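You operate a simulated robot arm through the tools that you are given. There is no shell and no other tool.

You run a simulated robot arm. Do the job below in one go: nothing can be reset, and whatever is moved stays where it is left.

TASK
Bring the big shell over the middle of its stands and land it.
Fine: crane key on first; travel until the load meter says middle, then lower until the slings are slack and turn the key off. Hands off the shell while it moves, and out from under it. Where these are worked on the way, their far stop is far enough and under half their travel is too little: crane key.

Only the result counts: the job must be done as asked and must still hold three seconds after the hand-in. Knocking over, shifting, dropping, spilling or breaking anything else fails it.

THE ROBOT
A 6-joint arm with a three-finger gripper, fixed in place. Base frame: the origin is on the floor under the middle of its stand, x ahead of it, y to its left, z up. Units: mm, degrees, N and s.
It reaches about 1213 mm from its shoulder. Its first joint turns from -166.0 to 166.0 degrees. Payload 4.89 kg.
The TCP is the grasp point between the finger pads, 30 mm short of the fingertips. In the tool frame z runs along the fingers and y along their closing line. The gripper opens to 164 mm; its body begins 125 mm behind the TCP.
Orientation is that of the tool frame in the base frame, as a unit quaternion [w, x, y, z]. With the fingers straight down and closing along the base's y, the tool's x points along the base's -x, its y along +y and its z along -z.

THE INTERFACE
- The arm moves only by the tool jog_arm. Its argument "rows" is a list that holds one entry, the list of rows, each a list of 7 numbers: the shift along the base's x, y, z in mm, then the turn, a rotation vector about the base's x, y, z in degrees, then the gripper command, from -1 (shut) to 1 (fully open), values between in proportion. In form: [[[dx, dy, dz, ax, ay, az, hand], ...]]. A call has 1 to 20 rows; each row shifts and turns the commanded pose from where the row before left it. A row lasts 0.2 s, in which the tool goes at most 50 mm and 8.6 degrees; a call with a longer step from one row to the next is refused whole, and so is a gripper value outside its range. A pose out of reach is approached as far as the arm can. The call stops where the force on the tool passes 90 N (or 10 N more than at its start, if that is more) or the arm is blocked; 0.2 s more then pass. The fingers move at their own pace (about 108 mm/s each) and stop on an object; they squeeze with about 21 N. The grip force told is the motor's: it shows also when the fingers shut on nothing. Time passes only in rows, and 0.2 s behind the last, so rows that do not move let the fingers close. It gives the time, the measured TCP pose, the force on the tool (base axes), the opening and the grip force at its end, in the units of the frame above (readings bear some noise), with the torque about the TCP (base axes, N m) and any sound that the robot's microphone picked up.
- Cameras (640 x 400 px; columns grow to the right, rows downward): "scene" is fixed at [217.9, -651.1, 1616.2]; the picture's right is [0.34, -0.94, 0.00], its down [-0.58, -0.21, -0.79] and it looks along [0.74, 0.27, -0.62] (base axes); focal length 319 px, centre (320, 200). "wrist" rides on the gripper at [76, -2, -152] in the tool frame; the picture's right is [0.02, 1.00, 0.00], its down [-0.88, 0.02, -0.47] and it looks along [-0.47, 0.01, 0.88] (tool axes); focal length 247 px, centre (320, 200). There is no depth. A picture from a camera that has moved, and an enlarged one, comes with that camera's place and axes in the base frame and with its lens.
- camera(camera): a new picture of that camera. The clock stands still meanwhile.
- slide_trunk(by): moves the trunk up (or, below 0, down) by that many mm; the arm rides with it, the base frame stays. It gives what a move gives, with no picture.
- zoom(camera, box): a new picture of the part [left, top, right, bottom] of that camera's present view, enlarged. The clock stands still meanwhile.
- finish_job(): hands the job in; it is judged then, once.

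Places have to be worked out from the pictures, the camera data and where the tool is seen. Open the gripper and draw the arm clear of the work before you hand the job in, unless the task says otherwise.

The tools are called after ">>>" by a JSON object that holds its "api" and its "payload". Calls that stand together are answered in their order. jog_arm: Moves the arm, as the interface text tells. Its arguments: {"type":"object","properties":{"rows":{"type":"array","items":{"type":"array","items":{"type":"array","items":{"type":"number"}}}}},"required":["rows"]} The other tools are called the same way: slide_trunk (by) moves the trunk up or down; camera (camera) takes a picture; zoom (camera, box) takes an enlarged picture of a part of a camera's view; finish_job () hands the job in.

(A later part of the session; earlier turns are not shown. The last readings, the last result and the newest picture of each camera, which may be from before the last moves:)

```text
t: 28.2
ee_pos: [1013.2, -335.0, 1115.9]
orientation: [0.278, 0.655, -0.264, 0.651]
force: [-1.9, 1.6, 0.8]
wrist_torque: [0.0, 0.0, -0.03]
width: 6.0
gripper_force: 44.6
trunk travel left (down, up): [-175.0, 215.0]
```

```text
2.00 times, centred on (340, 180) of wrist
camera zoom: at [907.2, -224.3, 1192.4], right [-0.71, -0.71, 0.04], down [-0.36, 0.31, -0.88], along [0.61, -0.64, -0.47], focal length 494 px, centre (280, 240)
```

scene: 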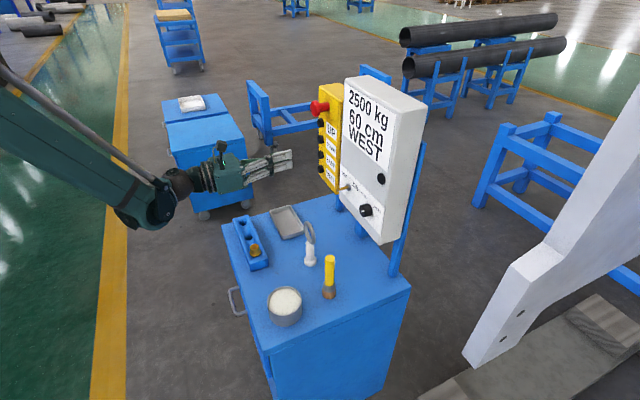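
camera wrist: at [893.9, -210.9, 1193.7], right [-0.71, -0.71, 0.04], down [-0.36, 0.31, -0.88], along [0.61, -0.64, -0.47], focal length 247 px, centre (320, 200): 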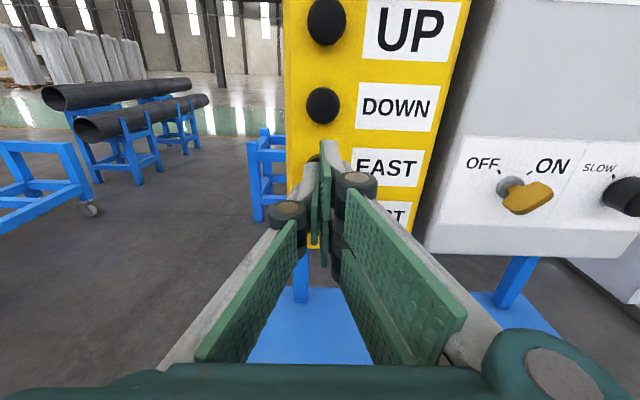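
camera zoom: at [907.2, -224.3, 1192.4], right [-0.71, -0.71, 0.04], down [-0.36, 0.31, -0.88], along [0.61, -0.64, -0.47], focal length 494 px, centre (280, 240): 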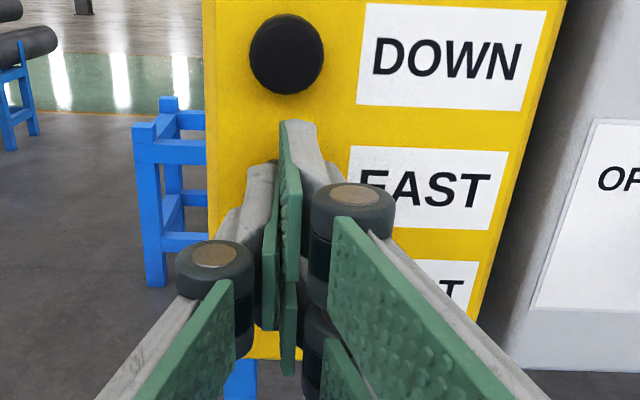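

The hand width jumped to 6 mm: the button is wedging into the seam between the fingers. I'll back off and shift about 10 mm right so the single left finger's solid tip is centred on the button, then press again.

>>> {"api": "jog_arm", "payload": {"rows": [[[-7, 7, 0, 0, 0, 0, -1], [-3.5, -3.5, 0, 0, 0, 0, -1], [-3.5, -3.5, 0.8, 0, 0, 0, -1], [0, 0, 0, 0, 0, 0, -1]]]}}

>>> {"api": "zoom", "payload": {"camera": "wrist", "box": [250, 80, 430, 280]}}

>>> {"api": "zoom", "payload": {"camera": "scene", "box": [280, 80, 400, 200]}}

```text
t: 29.2
ee_pos: [1000.4, -335.6, 1118.2]
orientation: [0.278, 0.655, -0.264, 0.651]
force: [0.4, -0.6, -0.5]
wrist_torque: [0.0, -0.02, 0.0]
width: 0.0
gripper_force: 44.6
trunk travel left (down, up): [-175.0, 215.0]
```

```text
2.00 times, centred on (340, 180) of wrist
camera zoom: at [893.6, -224.4, 1194.3], right [-0.71, -0.71, 0.04], down [-0.36, 0.31, -0.88], along [0.61, -0.64, -0.47], focal length 494 px, centre (280, 240)
```

zoom: 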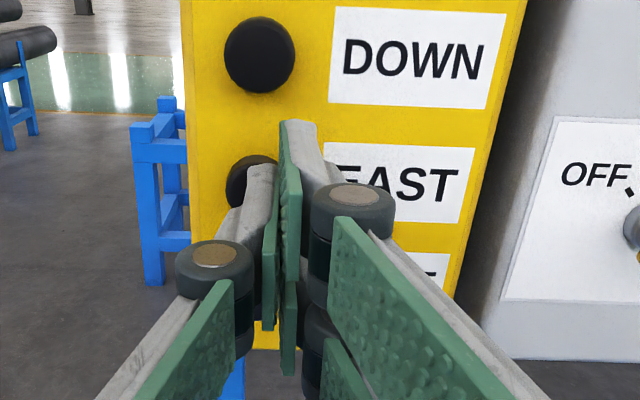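

```text
3.33 times, centred on (340, 140) of scene
camera zoom: at [217.9, -651.1, 1616.2], right [0.34, -0.94, 0.0], down [-0.58, -0.21, -0.79], along [0.74, 0.27, -0.62], focal length 1064 px, centre (253, 400)
```

zoom: 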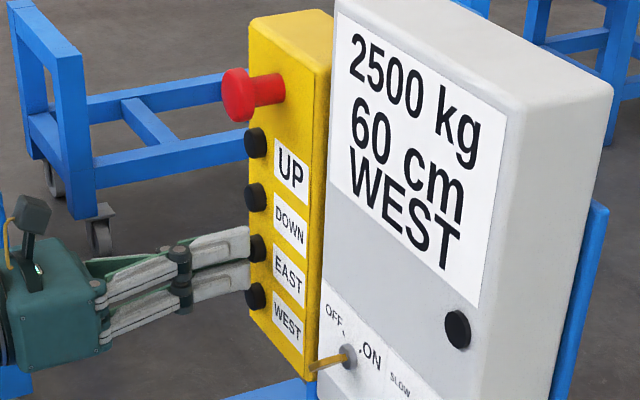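

The EAST button is about 4 mm left of the finger's centreline, so I'll trim that and then press forward in small steps.

>>> {"api": "jog_arm", "payload": {"rows": [[[2.5, 2.5, 0, 0, 0, 0, -1], [2, -2, 0, 0, 0, 0, -1], [2, -2, 0, 0, 0, 0, -1], [2, -2, 0, 0, 0, 0, -1]]]}}

>>> {"api": "zoom", "payload": {"camera": "scene", "box": [280, 80, 400, 200]}}

```text
t: 30.2
ee_pos: [1008.2, -338.1, 1119.8]
orientation: [0.278, 0.655, -0.264, 0.651]
force: [-2.5, 0.1, 0.3]
wrist_torque: [-0.02, 0.05, -0.02]
width: 5.9
gripper_force: 44.6
trunk travel left (down, up): [-175.0, 215.0]
```

```text
3.33 times, centred on (340, 140) of scene
camera zoom: at [217.9, -651.1, 1616.2], right [0.34, -0.94, 0.0], down [-0.58, -0.21, -0.79], along [0.74, 0.27, -0.62], focal length 1064 px, centre (253, 400)
```

zoom: 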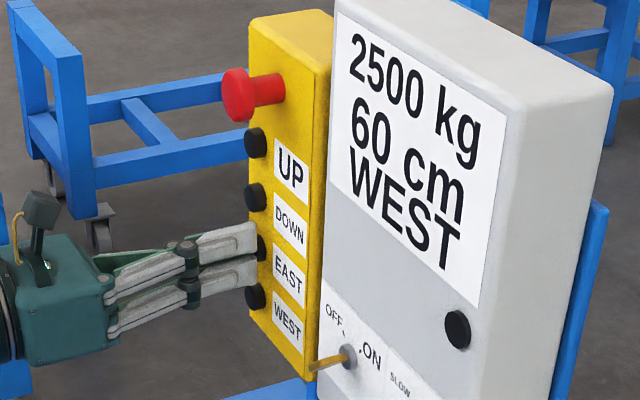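

Width went to ~6 again at only about 2 N. I'll check the contact from the wrist camera before pressing deeper.

>>> {"api": "zoom", "payload": {"camera": "wrist", "box": [270, 110, 390, 230]}}

>>> {"api": "zoom", "payload": {"camera": "scene", "box": [290, 130, 350, 190]}}

```text
3.33 times, centred on (330, 170) of wrist
camera zoom: at [902.6, -227.8, 1194.7], right [-0.71, -0.71, 0.04], down [-0.36, 0.31, -0.88], along [0.61, -0.64, -0.47], focal length 823 px, centre (287, 300)
```

zoom: 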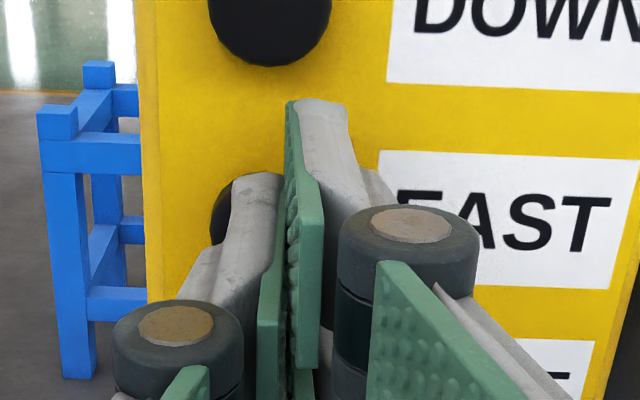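

```text
6.67 times, centred on (320, 160) of scene
camera zoom: at [217.9, -651.1, 1616.2], right [0.34, -0.94, 0.0], down [-0.58, -0.21, -0.79], along [0.74, 0.27, -0.62], focal length 2129 px, centre (320, 467)
```

zoom: 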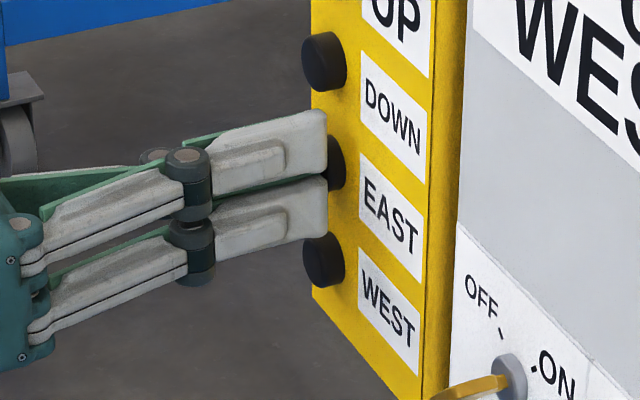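

The left finger is squarely on the button and clear of WEST and DOWN. I'll press deeper in small steps.

>>> {"api": "jog_arm", "payload": {"rows": [[[1.5, -1.5, -0.5, 0, 0, 0, -1], [1.5, -1.5, -0.5, 0, 0, 0, -1]]]}}

>>> {"api": "zoom", "payload": {"camera": "scene", "box": [280, 80, 400, 200]}}

```text
t: 30.8
ee_pos: [1011.7, -340.8, 1117.6]
orientation: [0.279, 0.655, -0.264, 0.651]
force: [-4.0, 4.2, 1.4]
wrist_torque: [-0.03, -0.02, 0.0]
width: 5.9
gripper_force: 44.9
trunk travel left (down, up): [-175.0, 215.0]
```

```text
3.33 times, centred on (340, 140) of scene
camera zoom: at [217.9, -651.1, 1616.2], right [0.34, -0.94, 0.0], down [-0.58, -0.21, -0.79], along [0.74, 0.27, -0.62], focal length 1064 px, centre (253, 400)
```

zoom: 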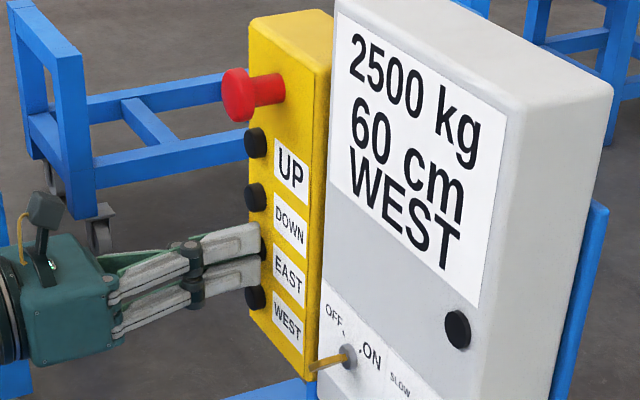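

Reaction is now about 6 N, so the button is travelling. Pressing further.

>>> {"api": "jog_arm", "payload": {"rows": [[[1.5, -1.5, 0, 0, 0, 0, -1], [1.5, -1.5, 0, 0, 0, 0, -1]]]}}

>>> {"api": "zoom", "payload": {"camera": "scene", "box": [280, 80, 400, 200]}}

```text
t: 31.4
ee_pos: [1013.0, -343.4, 1118.0]
orientation: [0.279, 0.655, -0.264, 0.651]
force: [-17.0, 17.1, -1.8]
wrist_torque: [0.09, 0.06, -0.02]
width: 6.1
gripper_force: 45.1
trunk travel left (down, up): [-175.0, 215.0]
```

```text
3.33 times, centred on (340, 140) of scene
camera zoom: at [217.9, -651.1, 1616.2], right [0.34, -0.94, 0.0], down [-0.58, -0.21, -0.79], along [0.74, 0.27, -0.62], focal length 1064 px, centre (253, 400)
```

zoom: 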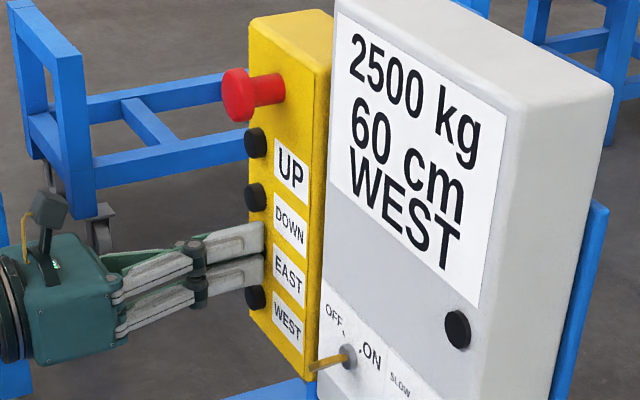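

The button has bottomed out at 24 N. I'll hold it for half a second and see whether the reading changes.

>>> {"api": "jog_arm", "payload": {"rows": [[[0, 0, 0, 0, 0, 0, -1], [0, 0, 0, 0, 0, 0, -1]]]}}

>>> {"api": "zoom", "payload": {"camera": "scene", "box": [280, 80, 400, 200]}}

>>> {"api": "camera", "payload": {"camera": "scene"}}

```text
t: 32.0
ee_pos: [1014.6, -342.3, 1117.1]
orientation: [0.277, 0.655, -0.262, 0.652]
force: [-17.7, 19.1, -5.4]
wrist_torque: [0.17, 0.12, 0.02]
width: 6.0
gripper_force: 44.8
trunk travel left (down, up): [-175.0, 215.0]
```

```text
3.33 times, centred on (340, 140) of scene
camera zoom: at [217.9, -651.1, 1616.2], right [0.34, -0.94, 0.0], down [-0.58, -0.21, -0.79], along [0.74, 0.27, -0.62], focal length 1064 px, centre (253, 400)
```

zoom: 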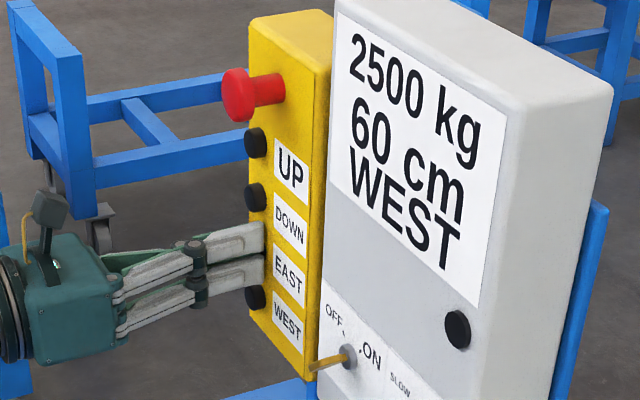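

```text
taken
```

scene: 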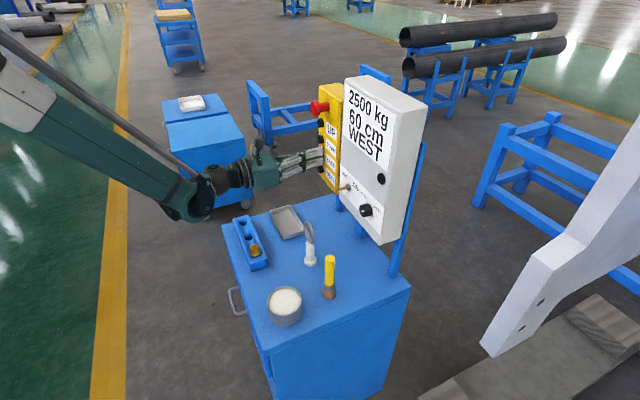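

The shell did move: its foot shifted about 60 mm away from the robot, so EAST works. The meter may read coarsely or be damped. I'll keep holding and re-check.

>>> {"api": "jog_arm", "payload": {"rows": [[[0, 0, 0, 0, 0, 0, -1], [0, 0, 0, 0, 0, 0, -1]]]}}

>>> {"api": "camera", "payload": {"camera": "scene"}}

```text
t: 32.6
ee_pos: [1014.8, -343.9, 1118.4]
orientation: [0.277, 0.655, -0.264, 0.652]
force: [-16.5, 20.6, -5.9]
wrist_torque: [0.15, 0.15, 0.05]
width: 6.1
gripper_force: 44.6
trunk travel left (down, up): [-175.0, 215.0]
```

```text
taken
```

scene: 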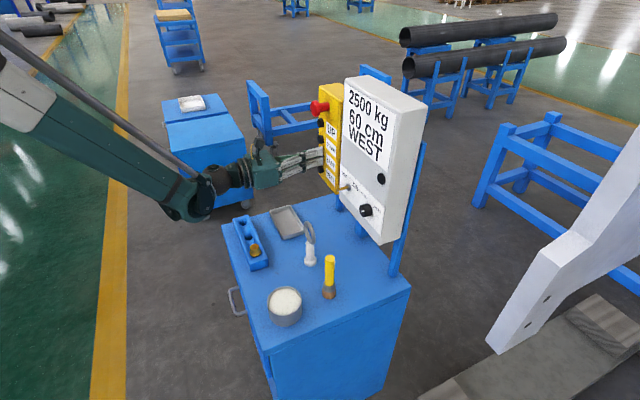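

Still moving, meter still 60. I'll measure the foot's position precisely with a zoom.

>>> {"api": "zoom", "payload": {"camera": "scene", "box": [440, 220, 640, 380]}}

>>> {"api": "zoom", "payload": {"camera": "scene", "box": [335, 75, 425, 165]}}

```text
2.50 times, centred on (540, 300) of scene
camera zoom: at [217.9, -651.1, 1616.2], right [0.34, -0.94, 0.0], down [-0.58, -0.21, -0.79], along [0.74, 0.27, -0.62], focal length 798 px, centre (-230, -50)
```

zoom: 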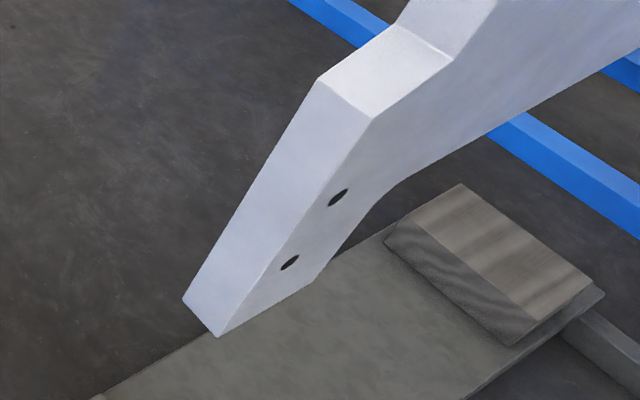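

```text
4.44 times, centred on (380, 120) of scene
camera zoom: at [217.9, -651.1, 1616.2], right [0.34, -0.94, 0.0], down [-0.58, -0.21, -0.79], along [0.74, 0.27, -0.62], focal length 1419 px, centre (53, 556)
```

zoom: 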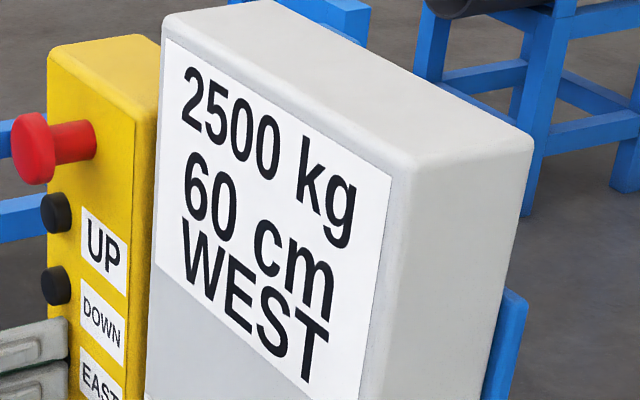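

The foot has moved about 80 mm in the +f direction (away from the panel), toward its wooden support blocks. I'll hold EAST a bit longer and see when the meter steps.

>>> {"api": "jog_arm", "payload": {"rows": [[[0, 0, 0, 0, 0, 0, -1], [0, 0, 0, 0, 0, 0, -1], [0, 0, 0, 0, 0, 0, -1]]]}}

>>> {"api": "camera", "payload": {"camera": "scene"}}

>>> {"api": "zoom", "payload": {"camera": "scene", "box": [440, 220, 640, 380]}}

```text
t: 33.4
ee_pos: [1014.1, -342.7, 1118.3]
orientation: [0.279, 0.655, -0.264, 0.651]
force: [-17.2, 20.2, -4.7]
wrist_torque: [0.15, 0.1, 0.06]
width: 5.8
gripper_force: 45.4
trunk travel left (down, up): [-175.0, 215.0]
```

```text
taken
```

scene: 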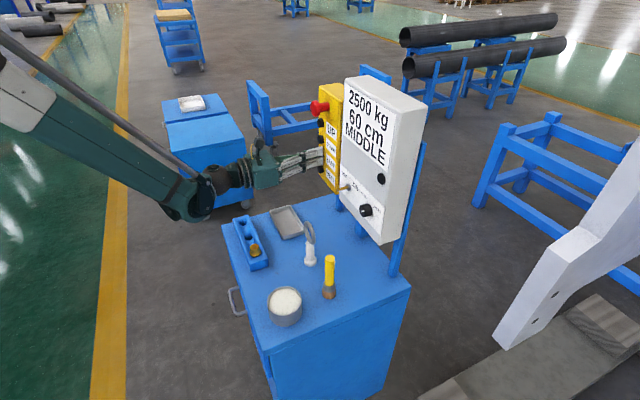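

```text
2.50 times, centred on (540, 300) of scene
camera zoom: at [217.9, -651.1, 1616.2], right [0.34, -0.94, 0.0], down [-0.58, -0.21, -0.79], along [0.74, 0.27, -0.62], focal length 798 px, centre (-230, -50)
```

zoom: 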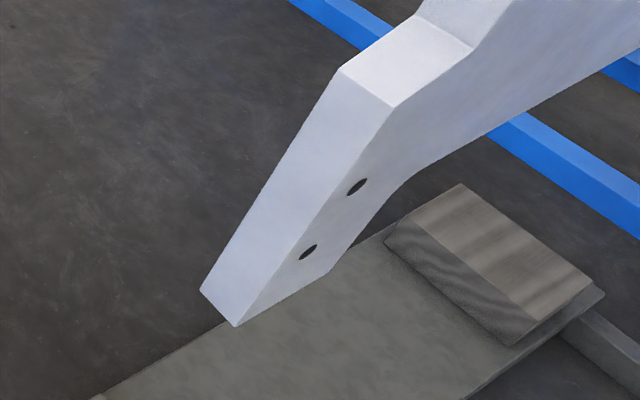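

The meter now reads "60 cm / MIDDLE", so 60 cm is the height. I'll release EAST immediately.

>>> {"api": "jog_arm", "payload": {"rows": [[[-16, 16, 0, 0, 0, 0, -1]]]}}

>>> {"api": "camera", "payload": {"camera": "scene"}}

>>> {"api": "zoom", "payload": {"camera": "scene", "box": [440, 220, 640, 380]}}

```text
t: 33.8
ee_pos: [999.1, -330.5, 1116.1]
orientation: [0.277, 0.656, -0.263, 0.652]
force: [0.5, -0.6, -1.0]
wrist_torque: [-0.08, -0.1, 0.03]
width: 0.2
gripper_force: 44.8
trunk travel left (down, up): [-175.0, 215.0]
```

```text
taken
```

scene: 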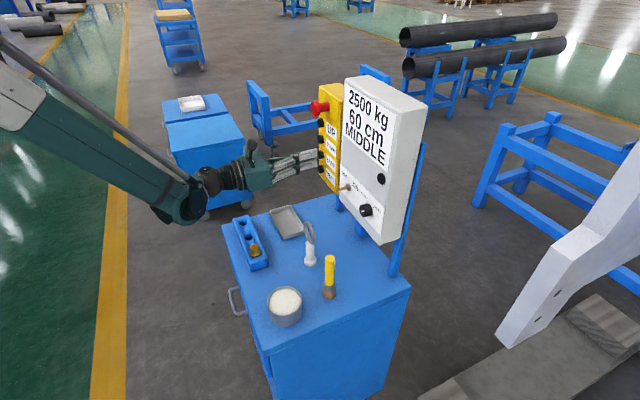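

```text
2.50 times, centred on (540, 300) of scene
camera zoom: at [217.9, -651.1, 1616.2], right [0.34, -0.94, 0.0], down [-0.58, -0.21, -0.79], along [0.74, 0.27, -0.62], focal length 798 px, centre (-230, -50)
```

zoom: 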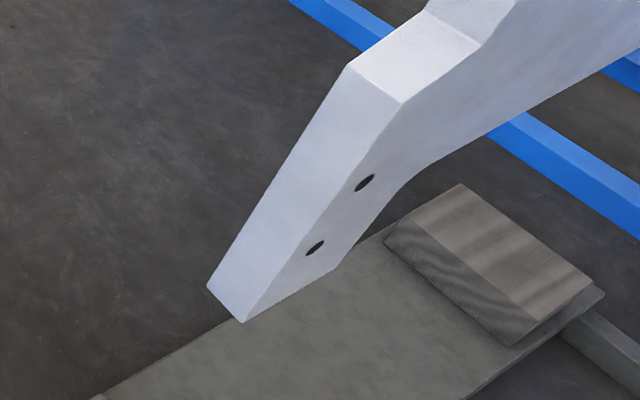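

MIDDLE holds. I'll back off a touch, rise to the DOWN button's height (~1169), and check the load isn't drifting or swinging.

>>> {"api": "jog_arm", "payload": {"rows": [[[-5, 5, 0, 0, 0, 0, -1], [0, 0, 18, 0, 0, 0, -1], [0, 0, 18, 0, 0, 0, -1], [0, 0, 16.5, 0, 0, 0, -1], [0, 0, 0, 0, 0, 0, -1]]]}}

>>> {"api": "camera", "payload": {"camera": "wrist"}}

>>> {"api": "zoom", "payload": {"camera": "scene", "box": [440, 220, 640, 380]}}

>>> {"api": "zoom", "payload": {"camera": "scene", "box": [280, 80, 400, 200]}}

```text
t: 35.0
ee_pos: [993.5, -324.3, 1169.2]
orientation: [0.278, 0.655, -0.264, 0.651]
force: [0.0, -0.3, 1.1]
wrist_torque: [0.01, 0.03, 0.0]
width: 0.2
gripper_force: 45.0
trunk travel left (down, up): [-175.0, 215.0]
```

```text
taken
camera wrist: at [887.1, -213.4, 1245.4], right [-0.71, -0.71, 0.04], down [-0.36, 0.31, -0.88], along [0.61, -0.64, -0.47], focal length 247 px, centre (320, 200)
```

wrist: 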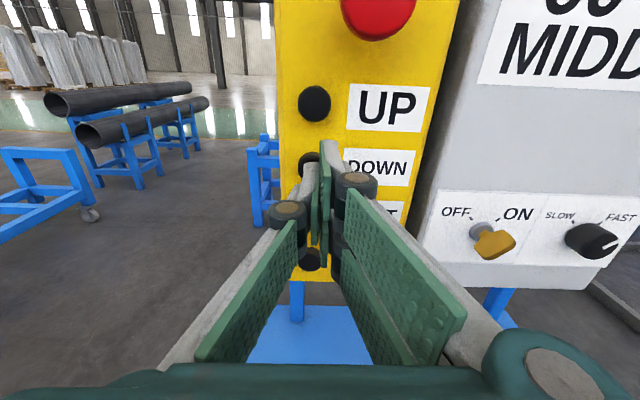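

```text
2.50 times, centred on (540, 300) of scene
camera zoom: at [217.9, -651.1, 1616.2], right [0.34, -0.94, 0.0], down [-0.58, -0.21, -0.79], along [0.74, 0.27, -0.62], focal length 798 px, centre (-230, -50)
```

zoom: 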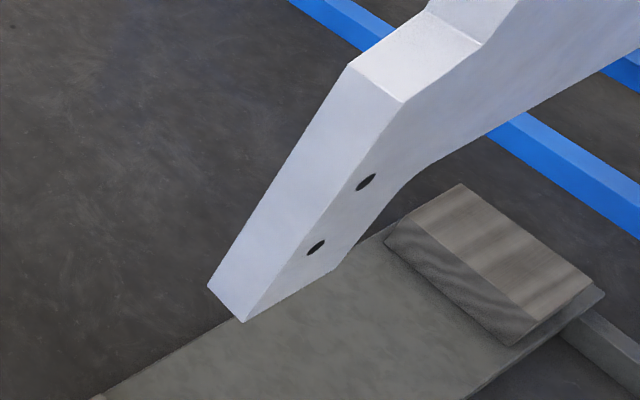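

```text
3.33 times, centred on (340, 140) of scene
camera zoom: at [217.9, -651.1, 1616.2], right [0.34, -0.94, 0.0], down [-0.58, -0.21, -0.79], along [0.74, 0.27, -0.62], focal length 1064 px, centre (253, 400)
```

zoom: 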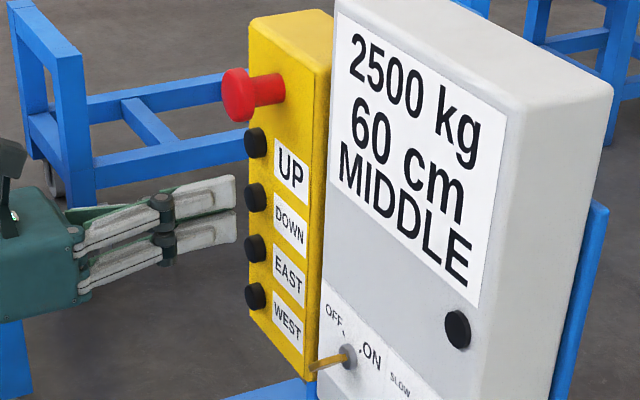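

The load is steady with MIDDLE showing. By my estimate the foot is centred over its block within about 20 mm. Now I'll press DOWN and watch how fast the height changes.

>>> {"api": "jog_arm", "payload": {"rows": [[[7, -7, 0, 0, 0, 0, -1], [6, -6, 0, 0, 0, 0, -1], [4, -4, 0, 0, 0, 0, -1], [3.5, -3.5, 0, 0, 0, 0, -1]]]}}

>>> {"api": "camera", "payload": {"camera": "scene"}}

>>> {"api": "zoom", "payload": {"camera": "scene", "box": [280, 80, 400, 200]}}

```text
t: 36.0
ee_pos: [1013.8, -343.9, 1170.9]
orientation: [0.277, 0.655, -0.264, 0.652]
force: [-17.8, 15.1, -6.3]
wrist_torque: [0.16, 0.13, -0.1]
width: 5.9
gripper_force: 45.6
trunk travel left (down, up): [-175.0, 215.0]
```

```text
taken
```

scene: 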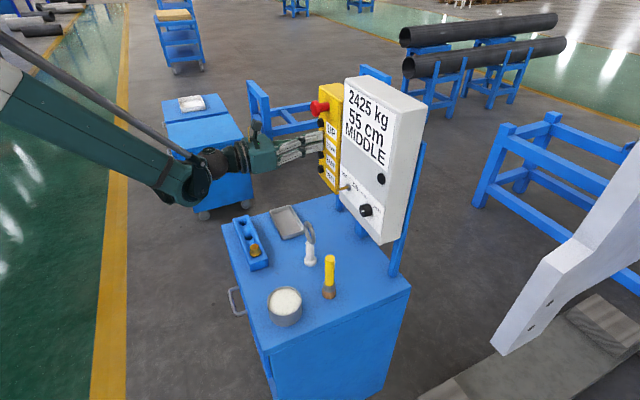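

```text
3.33 times, centred on (340, 140) of scene
camera zoom: at [217.9, -651.1, 1616.2], right [0.34, -0.94, 0.0], down [-0.58, -0.21, -0.79], along [0.74, 0.27, -0.62], focal length 1064 px, centre (253, 400)
```

zoom: 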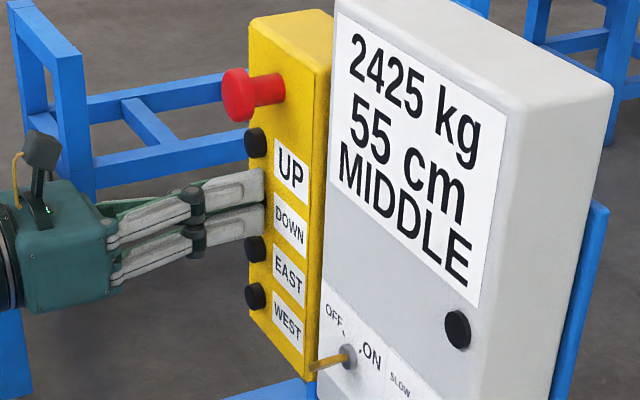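

Lowering works: 55 cm, still MIDDLE. I'll hold DOWN in short calls and watch the height.

>>> {"api": "jog_arm", "payload": {"rows": [[[0, 0, 0, 0, 0, 0, -1], [0, 0, 0, 0, 0, 0, -1], [0, 0, 0, 0, 0, 0, -1]]]}}

>>> {"api": "camera", "payload": {"camera": "scene"}}

```text
t: 36.8
ee_pos: [1014.2, -345.3, 1170.2]
orientation: [0.278, 0.655, -0.264, 0.652]
force: [-19.7, 18.3, -7.6]
wrist_torque: [0.18, 0.18, -0.04]
width: 6.2
gripper_force: 44.5
trunk travel left (down, up): [-175.0, 215.0]
```

```text
taken
```

scene: 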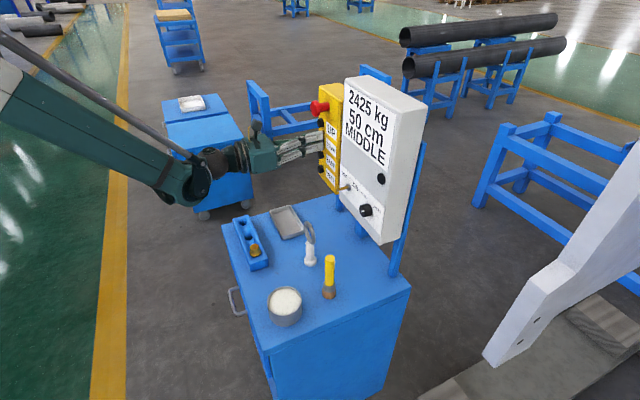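

About 60 mm/s. I'll hold for another 2 s and check again.

>>> {"api": "jog_arm", "payload": {"rows": [[[0, 0, 0, 0, 0, 0, -1], [0, 0, 0, 0, 0, 0, -1], [0, 0, 0, 0, 0, 0, -1], [0, 0, 0, 0, 0, 0, -1], [0, 0, 0, 0, 0, 0, -1], [0, 0, 0, 0, 0, 0, -1], [0, 0, 0, 0, 0, 0, -1], [0, 0, 0, 0, 0, 0, -1], [0, 0, 0, 0, 0, 0, -1], [0, 0, 0, 0, 0, 0, -1]]]}}

>>> {"api": "camera", "payload": {"camera": "scene"}}

```text
t: 39.0
ee_pos: [1014.0, -343.8, 1170.7]
orientation: [0.278, 0.655, -0.264, 0.652]
force: [-17.0, 19.9, -2.6]
wrist_torque: [0.1, 0.05, 0.06]
width: 5.9
gripper_force: 45.0
trunk travel left (down, up): [-175.0, 215.0]
```

```text
taken
```

scene: 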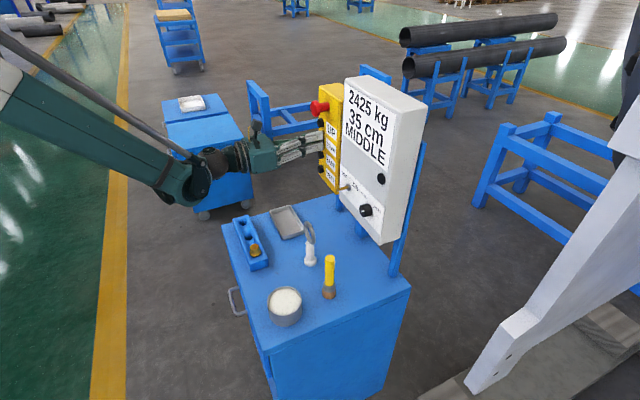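

Now 35 cm, MIDDLE steady. Holding another 2 s.

>>> {"api": "jog_arm", "payload": {"rows": [[[0, 0, 0, 0, 0, 0, -1], [0, 0, 0, 0, 0, 0, -1], [0, 0, 0, 0, 0, 0, -1], [0, 0, 0, 0, 0, 0, -1], [0, 0, 0, 0, 0, 0, -1], [0, 0, 0, 0, 0, 0, -1], [0, 0, 0, 0, 0, 0, -1], [0, 0, 0, 0, 0, 0, -1], [0, 0, 0, 0, 0, 0, -1], [0, 0, 0, 0, 0, 0, -1]]]}}

>>> {"api": "camera", "payload": {"camera": "scene"}}

```text
t: 41.2
ee_pos: [1014.6, -343.5, 1170.4]
orientation: [0.278, 0.655, -0.264, 0.652]
force: [-16.5, 20.1, -0.8]
wrist_torque: [0.09, 0.07, 0.01]
width: 5.8
gripper_force: 44.8
trunk travel left (down, up): [-175.0, 215.0]
```

```text
taken
```

scene: 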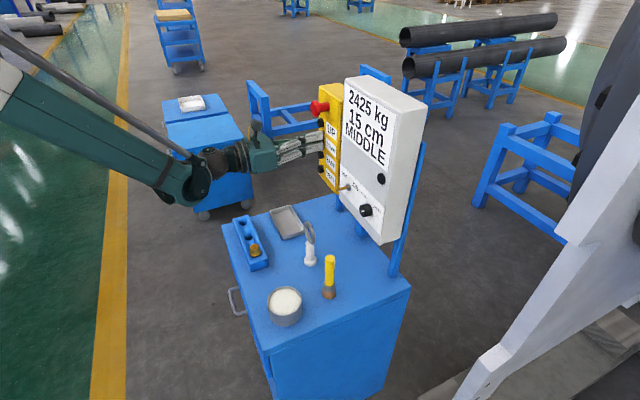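

15 cm left. I'll release DOWN here so the last stretch can be done gently with short taps rather than at full speed.

>>> {"api": "jog_arm", "payload": {"rows": [[[-9, 9, 0, 0, 0, 0, -1]]]}}

>>> {"api": "camera", "payload": {"camera": "scene"}}

```text
t: 41.6
ee_pos: [1004.8, -336.9, 1168.2]
orientation: [0.279, 0.654, -0.265, 0.651]
force: [-0.9, 0.8, 0.0]
wrist_torque: [-0.01, -0.01, 0.0]
width: 0.2
gripper_force: 44.9
trunk travel left (down, up): [-175.0, 215.0]
```

```text
taken
```

scene: 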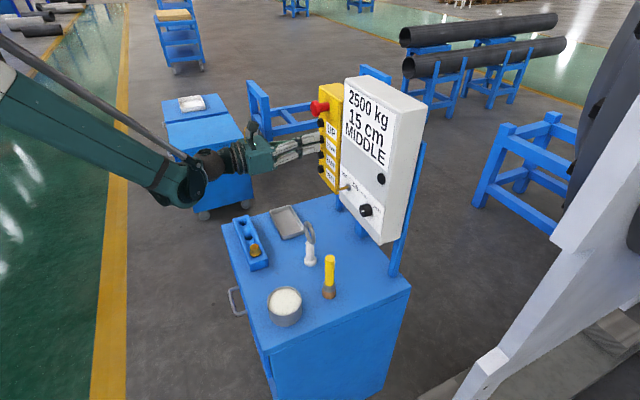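

Stopped cleanly at 15 cm with 2500 kg static. I'll press about 0.6 s and release to see how far it drops.

>>> {"api": "jog_arm", "payload": {"rows": [[[9, -9, 0, 0, 0, 0, -1], [0, 0, 0, 0, 0, 0, -1], [0, 0, 0, 0, 0, 0, -1], [-9, 9, 0, 0, 0, 0, -1]]]}}

>>> {"api": "camera", "payload": {"camera": "scene"}}

>>> {"api": "zoom", "payload": {"camera": "scene", "box": [440, 240, 640, 400]}}

```text
t: 42.6
ee_pos: [1007.2, -335.6, 1169.4]
orientation: [0.277, 0.655, -0.264, 0.652]
force: [0.6, -1.2, -0.8]
wrist_torque: [-0.04, 0.02, 0.05]
width: 0.0
gripper_force: 44.9
trunk travel left (down, up): [-175.0, 215.0]
```

```text
taken
```

scene: 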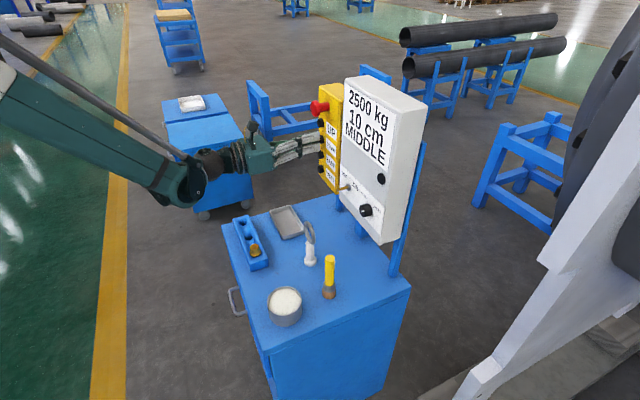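

```text
2.50 times, centred on (540, 320) of scene
camera zoom: at [217.9, -651.1, 1616.2], right [0.34, -0.94, 0.0], down [-0.58, -0.21, -0.79], along [0.74, 0.27, -0.62], focal length 798 px, centre (-230, -100)
```

zoom: 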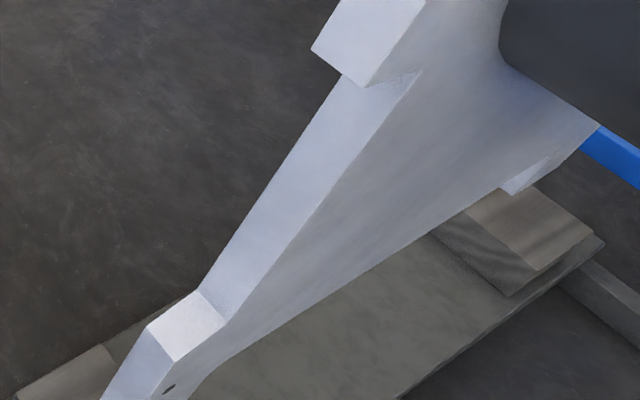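

10 cm now, with the foot approaching its block. Another similar tap.

>>> {"api": "jog_arm", "payload": {"rows": [[[9, -9, 0, 0, 0, 0, -1], [0, 0, 0, 0, 0, 0, -1], [0, 0, 0, 0, 0, 0, -1], [-9, 9, 0, 0, 0, 0, -1]]]}}

>>> {"api": "camera", "payload": {"camera": "scene"}}

>>> {"api": "zoom", "payload": {"camera": "scene", "box": [440, 240, 640, 400]}}

```text
t: 43.6
ee_pos: [1004.3, -336.8, 1168.9]
orientation: [0.279, 0.655, -0.264, 0.651]
force: [0.6, -0.5, 0.1]
wrist_torque: [-0.02, 0.0, -0.01]
width: 0.1
gripper_force: 45.0
trunk travel left (down, up): [-175.0, 215.0]
```

```text
taken
```

scene: 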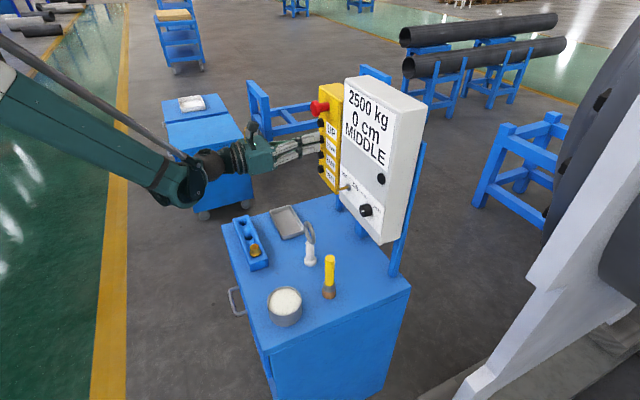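

```text
2.50 times, centred on (540, 320) of scene
camera zoom: at [217.9, -651.1, 1616.2], right [0.34, -0.94, 0.0], down [-0.58, -0.21, -0.79], along [0.74, 0.27, -0.62], focal length 798 px, centre (-230, -100)
```

zoom: 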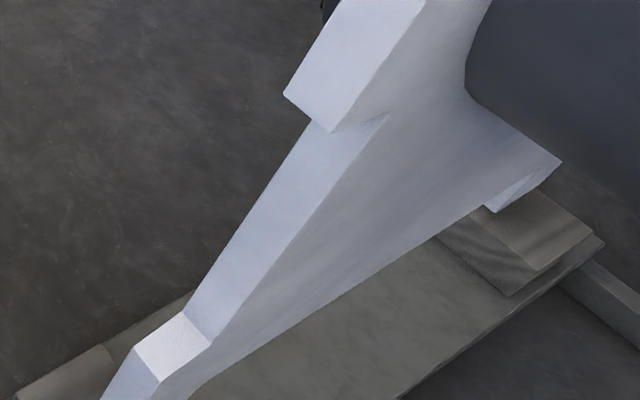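

Reads 0 cm (rounded) but still 2500 kg, so it's hanging just above. I'll use a short tap next.

>>> {"api": "jog_arm", "payload": {"rows": [[[9, -9, 0, 0, 0, 0, -1], [-9, 9, 0, 0, 0, 0, -1]]]}}

>>> {"api": "zoom", "payload": {"camera": "scene", "box": [280, 80, 400, 200]}}

>>> {"api": "zoom", "payload": {"camera": "scene", "box": [440, 240, 640, 400]}}

```text
t: 44.2
ee_pos: [1005.3, -335.8, 1169.0]
orientation: [0.279, 0.655, -0.265, 0.651]
force: [0.6, -2.0, -0.4]
wrist_torque: [-0.02, -0.02, 0.01]
width: 0.0
gripper_force: 45.0
trunk travel left (down, up): [-175.0, 215.0]
```

```text
3.33 times, centred on (340, 140) of scene
camera zoom: at [217.9, -651.1, 1616.2], right [0.34, -0.94, 0.0], down [-0.58, -0.21, -0.79], along [0.74, 0.27, -0.62], focal length 1064 px, centre (253, 400)
```

zoom: 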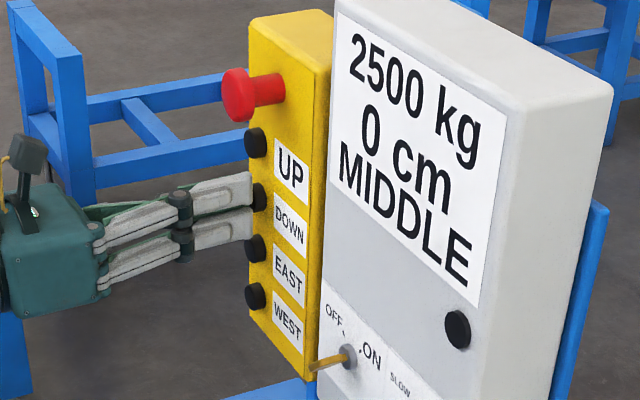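

```text
2.50 times, centred on (540, 320) of scene
camera zoom: at [217.9, -651.1, 1616.2], right [0.34, -0.94, 0.0], down [-0.58, -0.21, -0.79], along [0.74, 0.27, -0.62], focal length 798 px, centre (-230, -100)
```

zoom: 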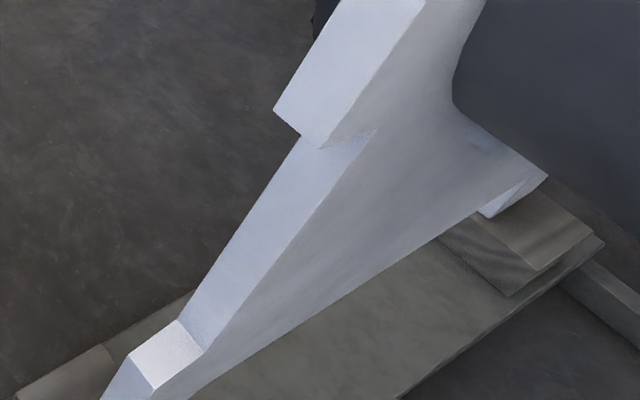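

It dropped a little more and still shows 2500 kg. Another short tap.

>>> {"api": "jog_arm", "payload": {"rows": [[[9, -9, 0, 0, 0, 0, -1], [-9, 9, 0, 0, 0, 0, -1]]]}}

>>> {"api": "zoom", "payload": {"camera": "scene", "box": [280, 80, 400, 200]}}

>>> {"api": "zoom", "payload": {"camera": "scene", "box": [440, 240, 640, 400]}}

```text
t: 44.8
ee_pos: [1005.4, -336.9, 1170.2]
orientation: [0.279, 0.655, -0.265, 0.651]
force: [0.5, -1.1, 0.0]
wrist_torque: [-0.05, -0.03, -0.01]
width: 0.2
gripper_force: 45.4
trunk travel left (down, up): [-175.0, 215.0]
```

```text
3.33 times, centred on (340, 140) of scene
camera zoom: at [217.9, -651.1, 1616.2], right [0.34, -0.94, 0.0], down [-0.58, -0.21, -0.79], along [0.74, 0.27, -0.62], focal length 1064 px, centre (253, 400)
```

zoom: 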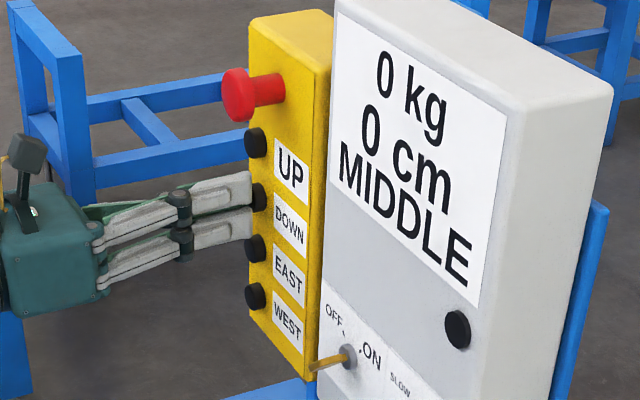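

```text
2.50 times, centred on (540, 320) of scene
camera zoom: at [217.9, -651.1, 1616.2], right [0.34, -0.94, 0.0], down [-0.58, -0.21, -0.79], along [0.74, 0.27, -0.62], focal length 798 px, centre (-230, -100)
```

zoom: 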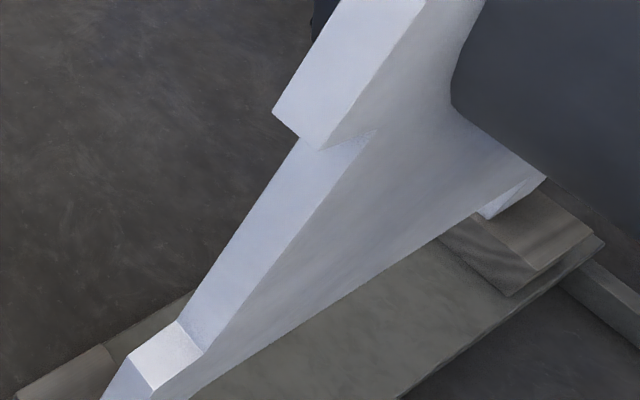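

Landed: 0 kg, 0 cm, MIDDLE. I'll give one more short tap so the slings are clearly slack and not just unloaded.

>>> {"api": "jog_arm", "payload": {"rows": [[[9, -9, 0, 0, 0, 0, -1], [0, 0, 0, 0, 0, 0, -1], [-9, 9, 0, 0, 0, 0, -1]]]}}

>>> {"api": "zoom", "payload": {"camera": "scene", "box": [280, 80, 400, 200]}}

>>> {"api": "zoom", "payload": {"camera": "scene", "box": [440, 240, 640, 400]}}

```text
t: 45.6
ee_pos: [1004.0, -336.2, 1169.5]
orientation: [0.278, 0.655, -0.264, 0.651]
force: [0.0, -0.5, -0.3]
wrist_torque: [-0.01, -0.05, 0.0]
width: 0.2
gripper_force: 44.9
trunk travel left (down, up): [-175.0, 215.0]
```

```text
3.33 times, centred on (340, 140) of scene
camera zoom: at [217.9, -651.1, 1616.2], right [0.34, -0.94, 0.0], down [-0.58, -0.21, -0.79], along [0.74, 0.27, -0.62], focal length 1064 px, centre (253, 400)
```

zoom: 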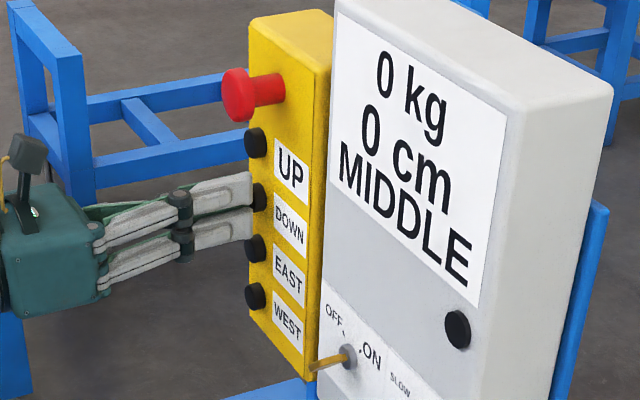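

```text
2.50 times, centred on (540, 320) of scene
camera zoom: at [217.9, -651.1, 1616.2], right [0.34, -0.94, 0.0], down [-0.58, -0.21, -0.79], along [0.74, 0.27, -0.62], focal length 798 px, centre (-230, -100)
```

zoom: 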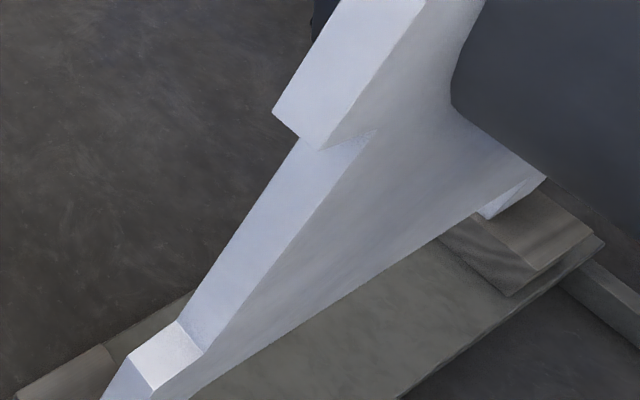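

The shell sits still at 0 kg. I'll retreat from the pendant and swing to the earlier viewpoint to check the landing and slings.

>>> {"api": "jog_arm", "payload": {"rows": [[[-15.5, 15.5, 0, 0, 0, 0, -1], [-15.5, 15.5, 0, 0, 0, 0, -1], [-15.5, 15.5, 0, 0, 0, 0, -1], [-15.5, 15.5, 0, 0, 0, 0, -1], [-15.5, 15.5, 0, 0, 0, 0, -1], [-15.5, 15.5, 0, 0, 0, 0, -1], [-35, 4, 17, 0, 0, -8, -1], [-35, 4, 17, 0, 0, -8, -1], [-35, 4, 18, 0, 0, -8, -1], [-35, 4, 18, 0, 0, -8, -1], [-35, 4, 18, -8.2, -1.9, 0.3, -1], [-35, 4, 18, -8.2, -1.9, 0.3, -1], [-35, 4, 18, -8.2, -1.9, 0.3, -1], [-35, 4, 18, 0, 0, -8, -1], [-35, 4, 18, 0, 0, -8, -1], [-35, 0, 18, 0, 0, 0, -1]]]}}

>>> {"api": "camera", "payload": {"camera": "wrist"}}

>>> {"api": "camera", "payload": {"camera": "scene"}}

```text
t: 49.0
ee_pos: [563.0, -206.5, 1346.9]
orientation: [0.615, 0.376, -0.381, 0.579]
force: [3.2, 0.3, -1.4]
wrist_torque: [-0.17, -0.17, -0.36]
width: 0.1
gripper_force: 45.4
trunk travel left (down, up): [-175.0, 215.0]
```

```text
taken
camera wrist: at [572.0, -35.7, 1350.0], right [-1.0, 0.06, 0.04], down [-0.04, 0.05, -1.0], along [-0.06, -1.0, -0.05], focal length 247 px, centre (320, 200)
```

wrist: 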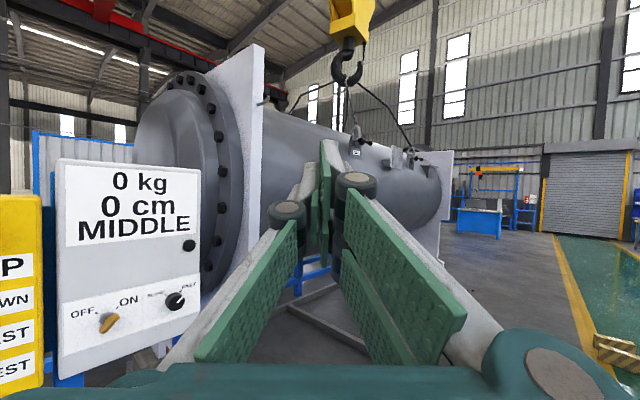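

```text
taken
```

scene: 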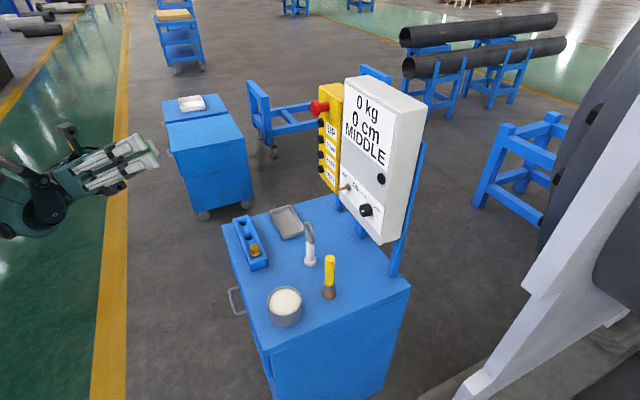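

The shell is down on its stands and the hook and slings are in view. I'll zoom on the slings and the display.

>>> {"api": "zoom", "payload": {"camera": "wrist", "box": [250, 0, 470, 190]}}

>>> {"api": "zoom", "payload": {"camera": "wrist", "box": [50, 150, 370, 380]}}

```text
2.11 times, centred on (360, 95) of wrist
camera zoom: at [572.0, -35.7, 1350.0], right [-1.0, 0.06, 0.04], down [-0.04, 0.05, -1.0], along [-0.06, -1.0, -0.05], focal length 520 px, centre (236, 421)
```

zoom: 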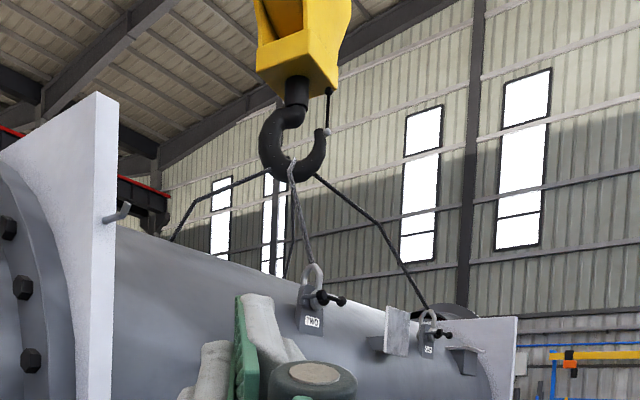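

```text
1.74 times, centred on (210, 265) of wrist
camera zoom: at [572.0, -35.7, 1350.0], right [-1.0, 0.06, 0.04], down [-0.04, 0.05, -1.0], along [-0.06, -1.0, -0.05], focal length 430 px, centre (511, 87)
```

zoom: 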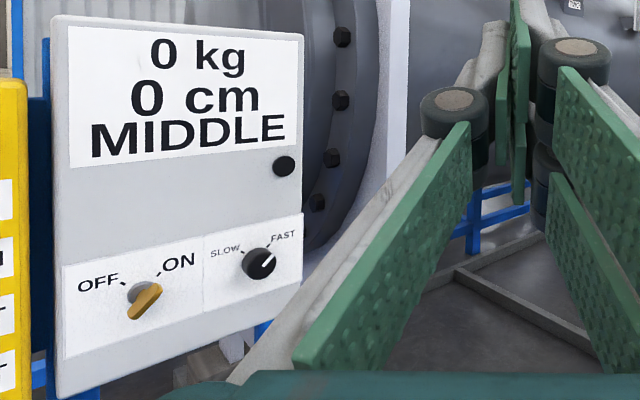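

The slings are visibly slack. Now for the key: I'll return to the key axis standoff, rolled +45° to match the blade at ON, with the hand partly open.

>>> {"api": "jog_arm", "payload": {"rows": [[[15.8, -10.7, -16, 0, 0, 8, -0.15], [15.8, -10.7, -16, 0, 0, 8, -0.15], [15.8, -10.7, -16, 8.2, 1.9, -0.3, -0.15], [15.8, -10.7, -16, 8.2, 1.9, -0.3, -0.15], [15.8, -10.7, -16, 8.2, 1.9, -0.3, -0.15], [15.8, -10.7, -16, 0, 0, 8, -0.15], [15.8, -10.7, -16, 0, 0, 8, -0.15], [15.8, -10.7, -16, 0, 0, 8, -0.15], [15.8, -10.7, -16, 0, 0, 8, -0.15], [15.8, -10.7, -16, 5.44, -5.44, 0, -0.15], [15.8, -10.7, -16, 5.44, -5.44, 0, -0.15], [15.8, -10.7, -16, 5.44, -5.44, 0, -0.15], [15.8, -10.7, -16, 5.44, -5.44, 0, -0.15], [15.8, -10.7, -16, 5.44, -5.44, 0, -0.15], [15.8, -10.7, -16, 5.44, -5.44, 0, -0.15], [0, 0, 0, 0, 0, 0, -0.15]]]}}

>>> {"api": "camera", "payload": {"camera": "wrist"}}

>>> {"api": "camera", "payload": {"camera": "scene"}}

```text
t: 52.4
ee_pos: [799.7, -366.9, 1106.6]
orientation: [0.0, 0.498, -0.501, 0.708]
force: [0.4, -0.4, -0.8]
wrist_torque: [0.0, -0.02, 0.01]
width: 69.7
gripper_force: 0.0
trunk travel left (down, up): [-175.0, 215.0]
```

```text
taken
camera wrist: at [653.8, -295.1, 1161.6], right [-0.51, -0.51, -0.69], down [0.1, 0.77, -0.64], along [0.85, -0.39, -0.34], focal length 247 px, centre (320, 200)
```

wrist: 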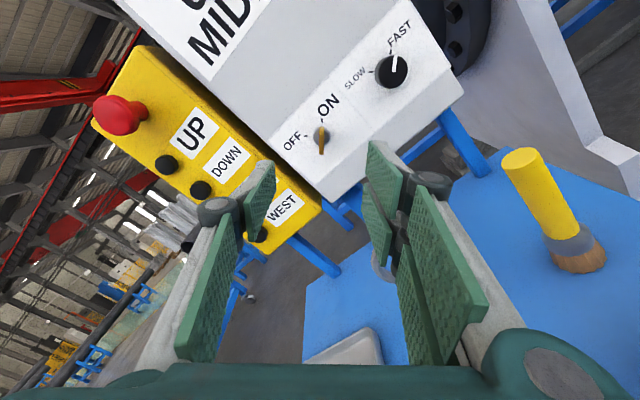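

```text
taken
```

scene: 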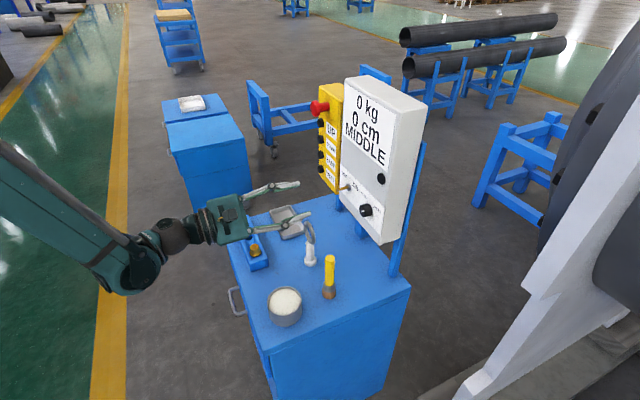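

Key and hand are aligned again, and this is the same path I backed out on. Advancing 119 mm to straddle the key head.

>>> {"api": "jog_arm", "payload": {"rows": [[[14.1, -14.1, 0, 0, 0, 0, -0.15], [14.1, -14.1, 0, 0, 0, 0, -0.15], [14.1, -14.1, 0, 0, 0, 0, -0.15], [14.1, -14.1, 0, 0, 0, 0, -0.15], [14.1, -14.1, -0.4, 0, 0, 0, -0.15], [13.7, -14.5, -0.4, 0, 0, 0, -0.15], [0, 0, 0, 0, 0, 0, -0.15]]]}}

>>> {"api": "zoom", "payload": {"camera": "wrist", "box": [230, 90, 410, 230]}}

>>> {"api": "zoom", "payload": {"camera": "scene", "box": [240, 120, 420, 260]}}

```text
t: 54.0
ee_pos: [885.0, -452.0, 1104.8]
orientation: [0.001, 0.499, -0.499, 0.708]
force: [0.5, -0.1, 0.3]
wrist_torque: [0.01, 0.0, -0.02]
width: 69.7
gripper_force: 0.1
trunk travel left (down, up): [-175.0, 215.0]
```

```text
2.86 times, centred on (320, 160) of wrist
camera zoom: at [738.3, -379.8, 1160.3], right [-0.51, -0.51, -0.69], down [0.1, 0.76, -0.64], along [0.85, -0.39, -0.34], focal length 706 px, centre (320, 314)
```

zoom: 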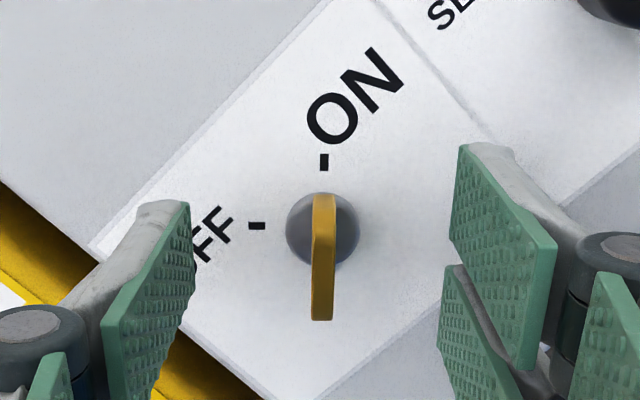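

```text
2.86 times, centred on (330, 190) of scene
camera zoom: at [217.9, -651.1, 1616.2], right [0.34, -0.94, 0.0], down [-0.58, -0.21, -0.79], along [0.74, 0.27, -0.62], focal length 912 px, centre (291, 229)
```

zoom: 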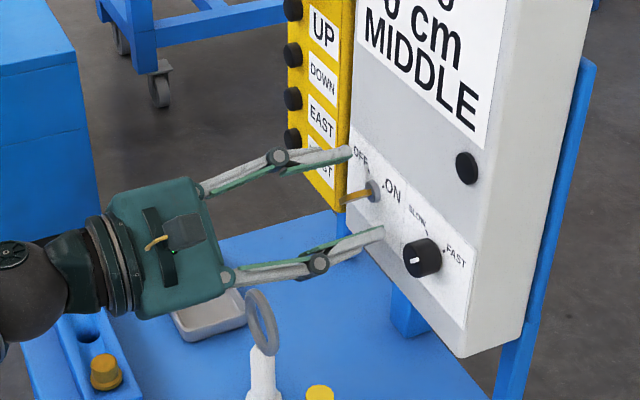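

The key blade sits centred between the pads. Closing, then turning back counter-clockwise to OFF.

>>> {"api": "jog_arm", "payload": {"rows": [[[0, 0, 0, 0, 0, 0, -0.5], [0, 0, 0, 0, 0, 0, -0.8], [0, 0, 0, 0, 0, 0, -1], [0, 0, 0, 0, 0, 0, -1], [0, 0, 0, 0, 0, 0, -1]]]}}

```text
t: 55.2
ee_pos: [884.0, -451.4, 1105.0]
orientation: [0.0, 0.499, -0.501, 0.707]
force: [-9.9, -1.3, -14.0]
wrist_torque: [0.05, 0.06, -0.45]
width: 6.2
gripper_force: 44.8
trunk travel left (down, up): [-175.0, 215.0]
```

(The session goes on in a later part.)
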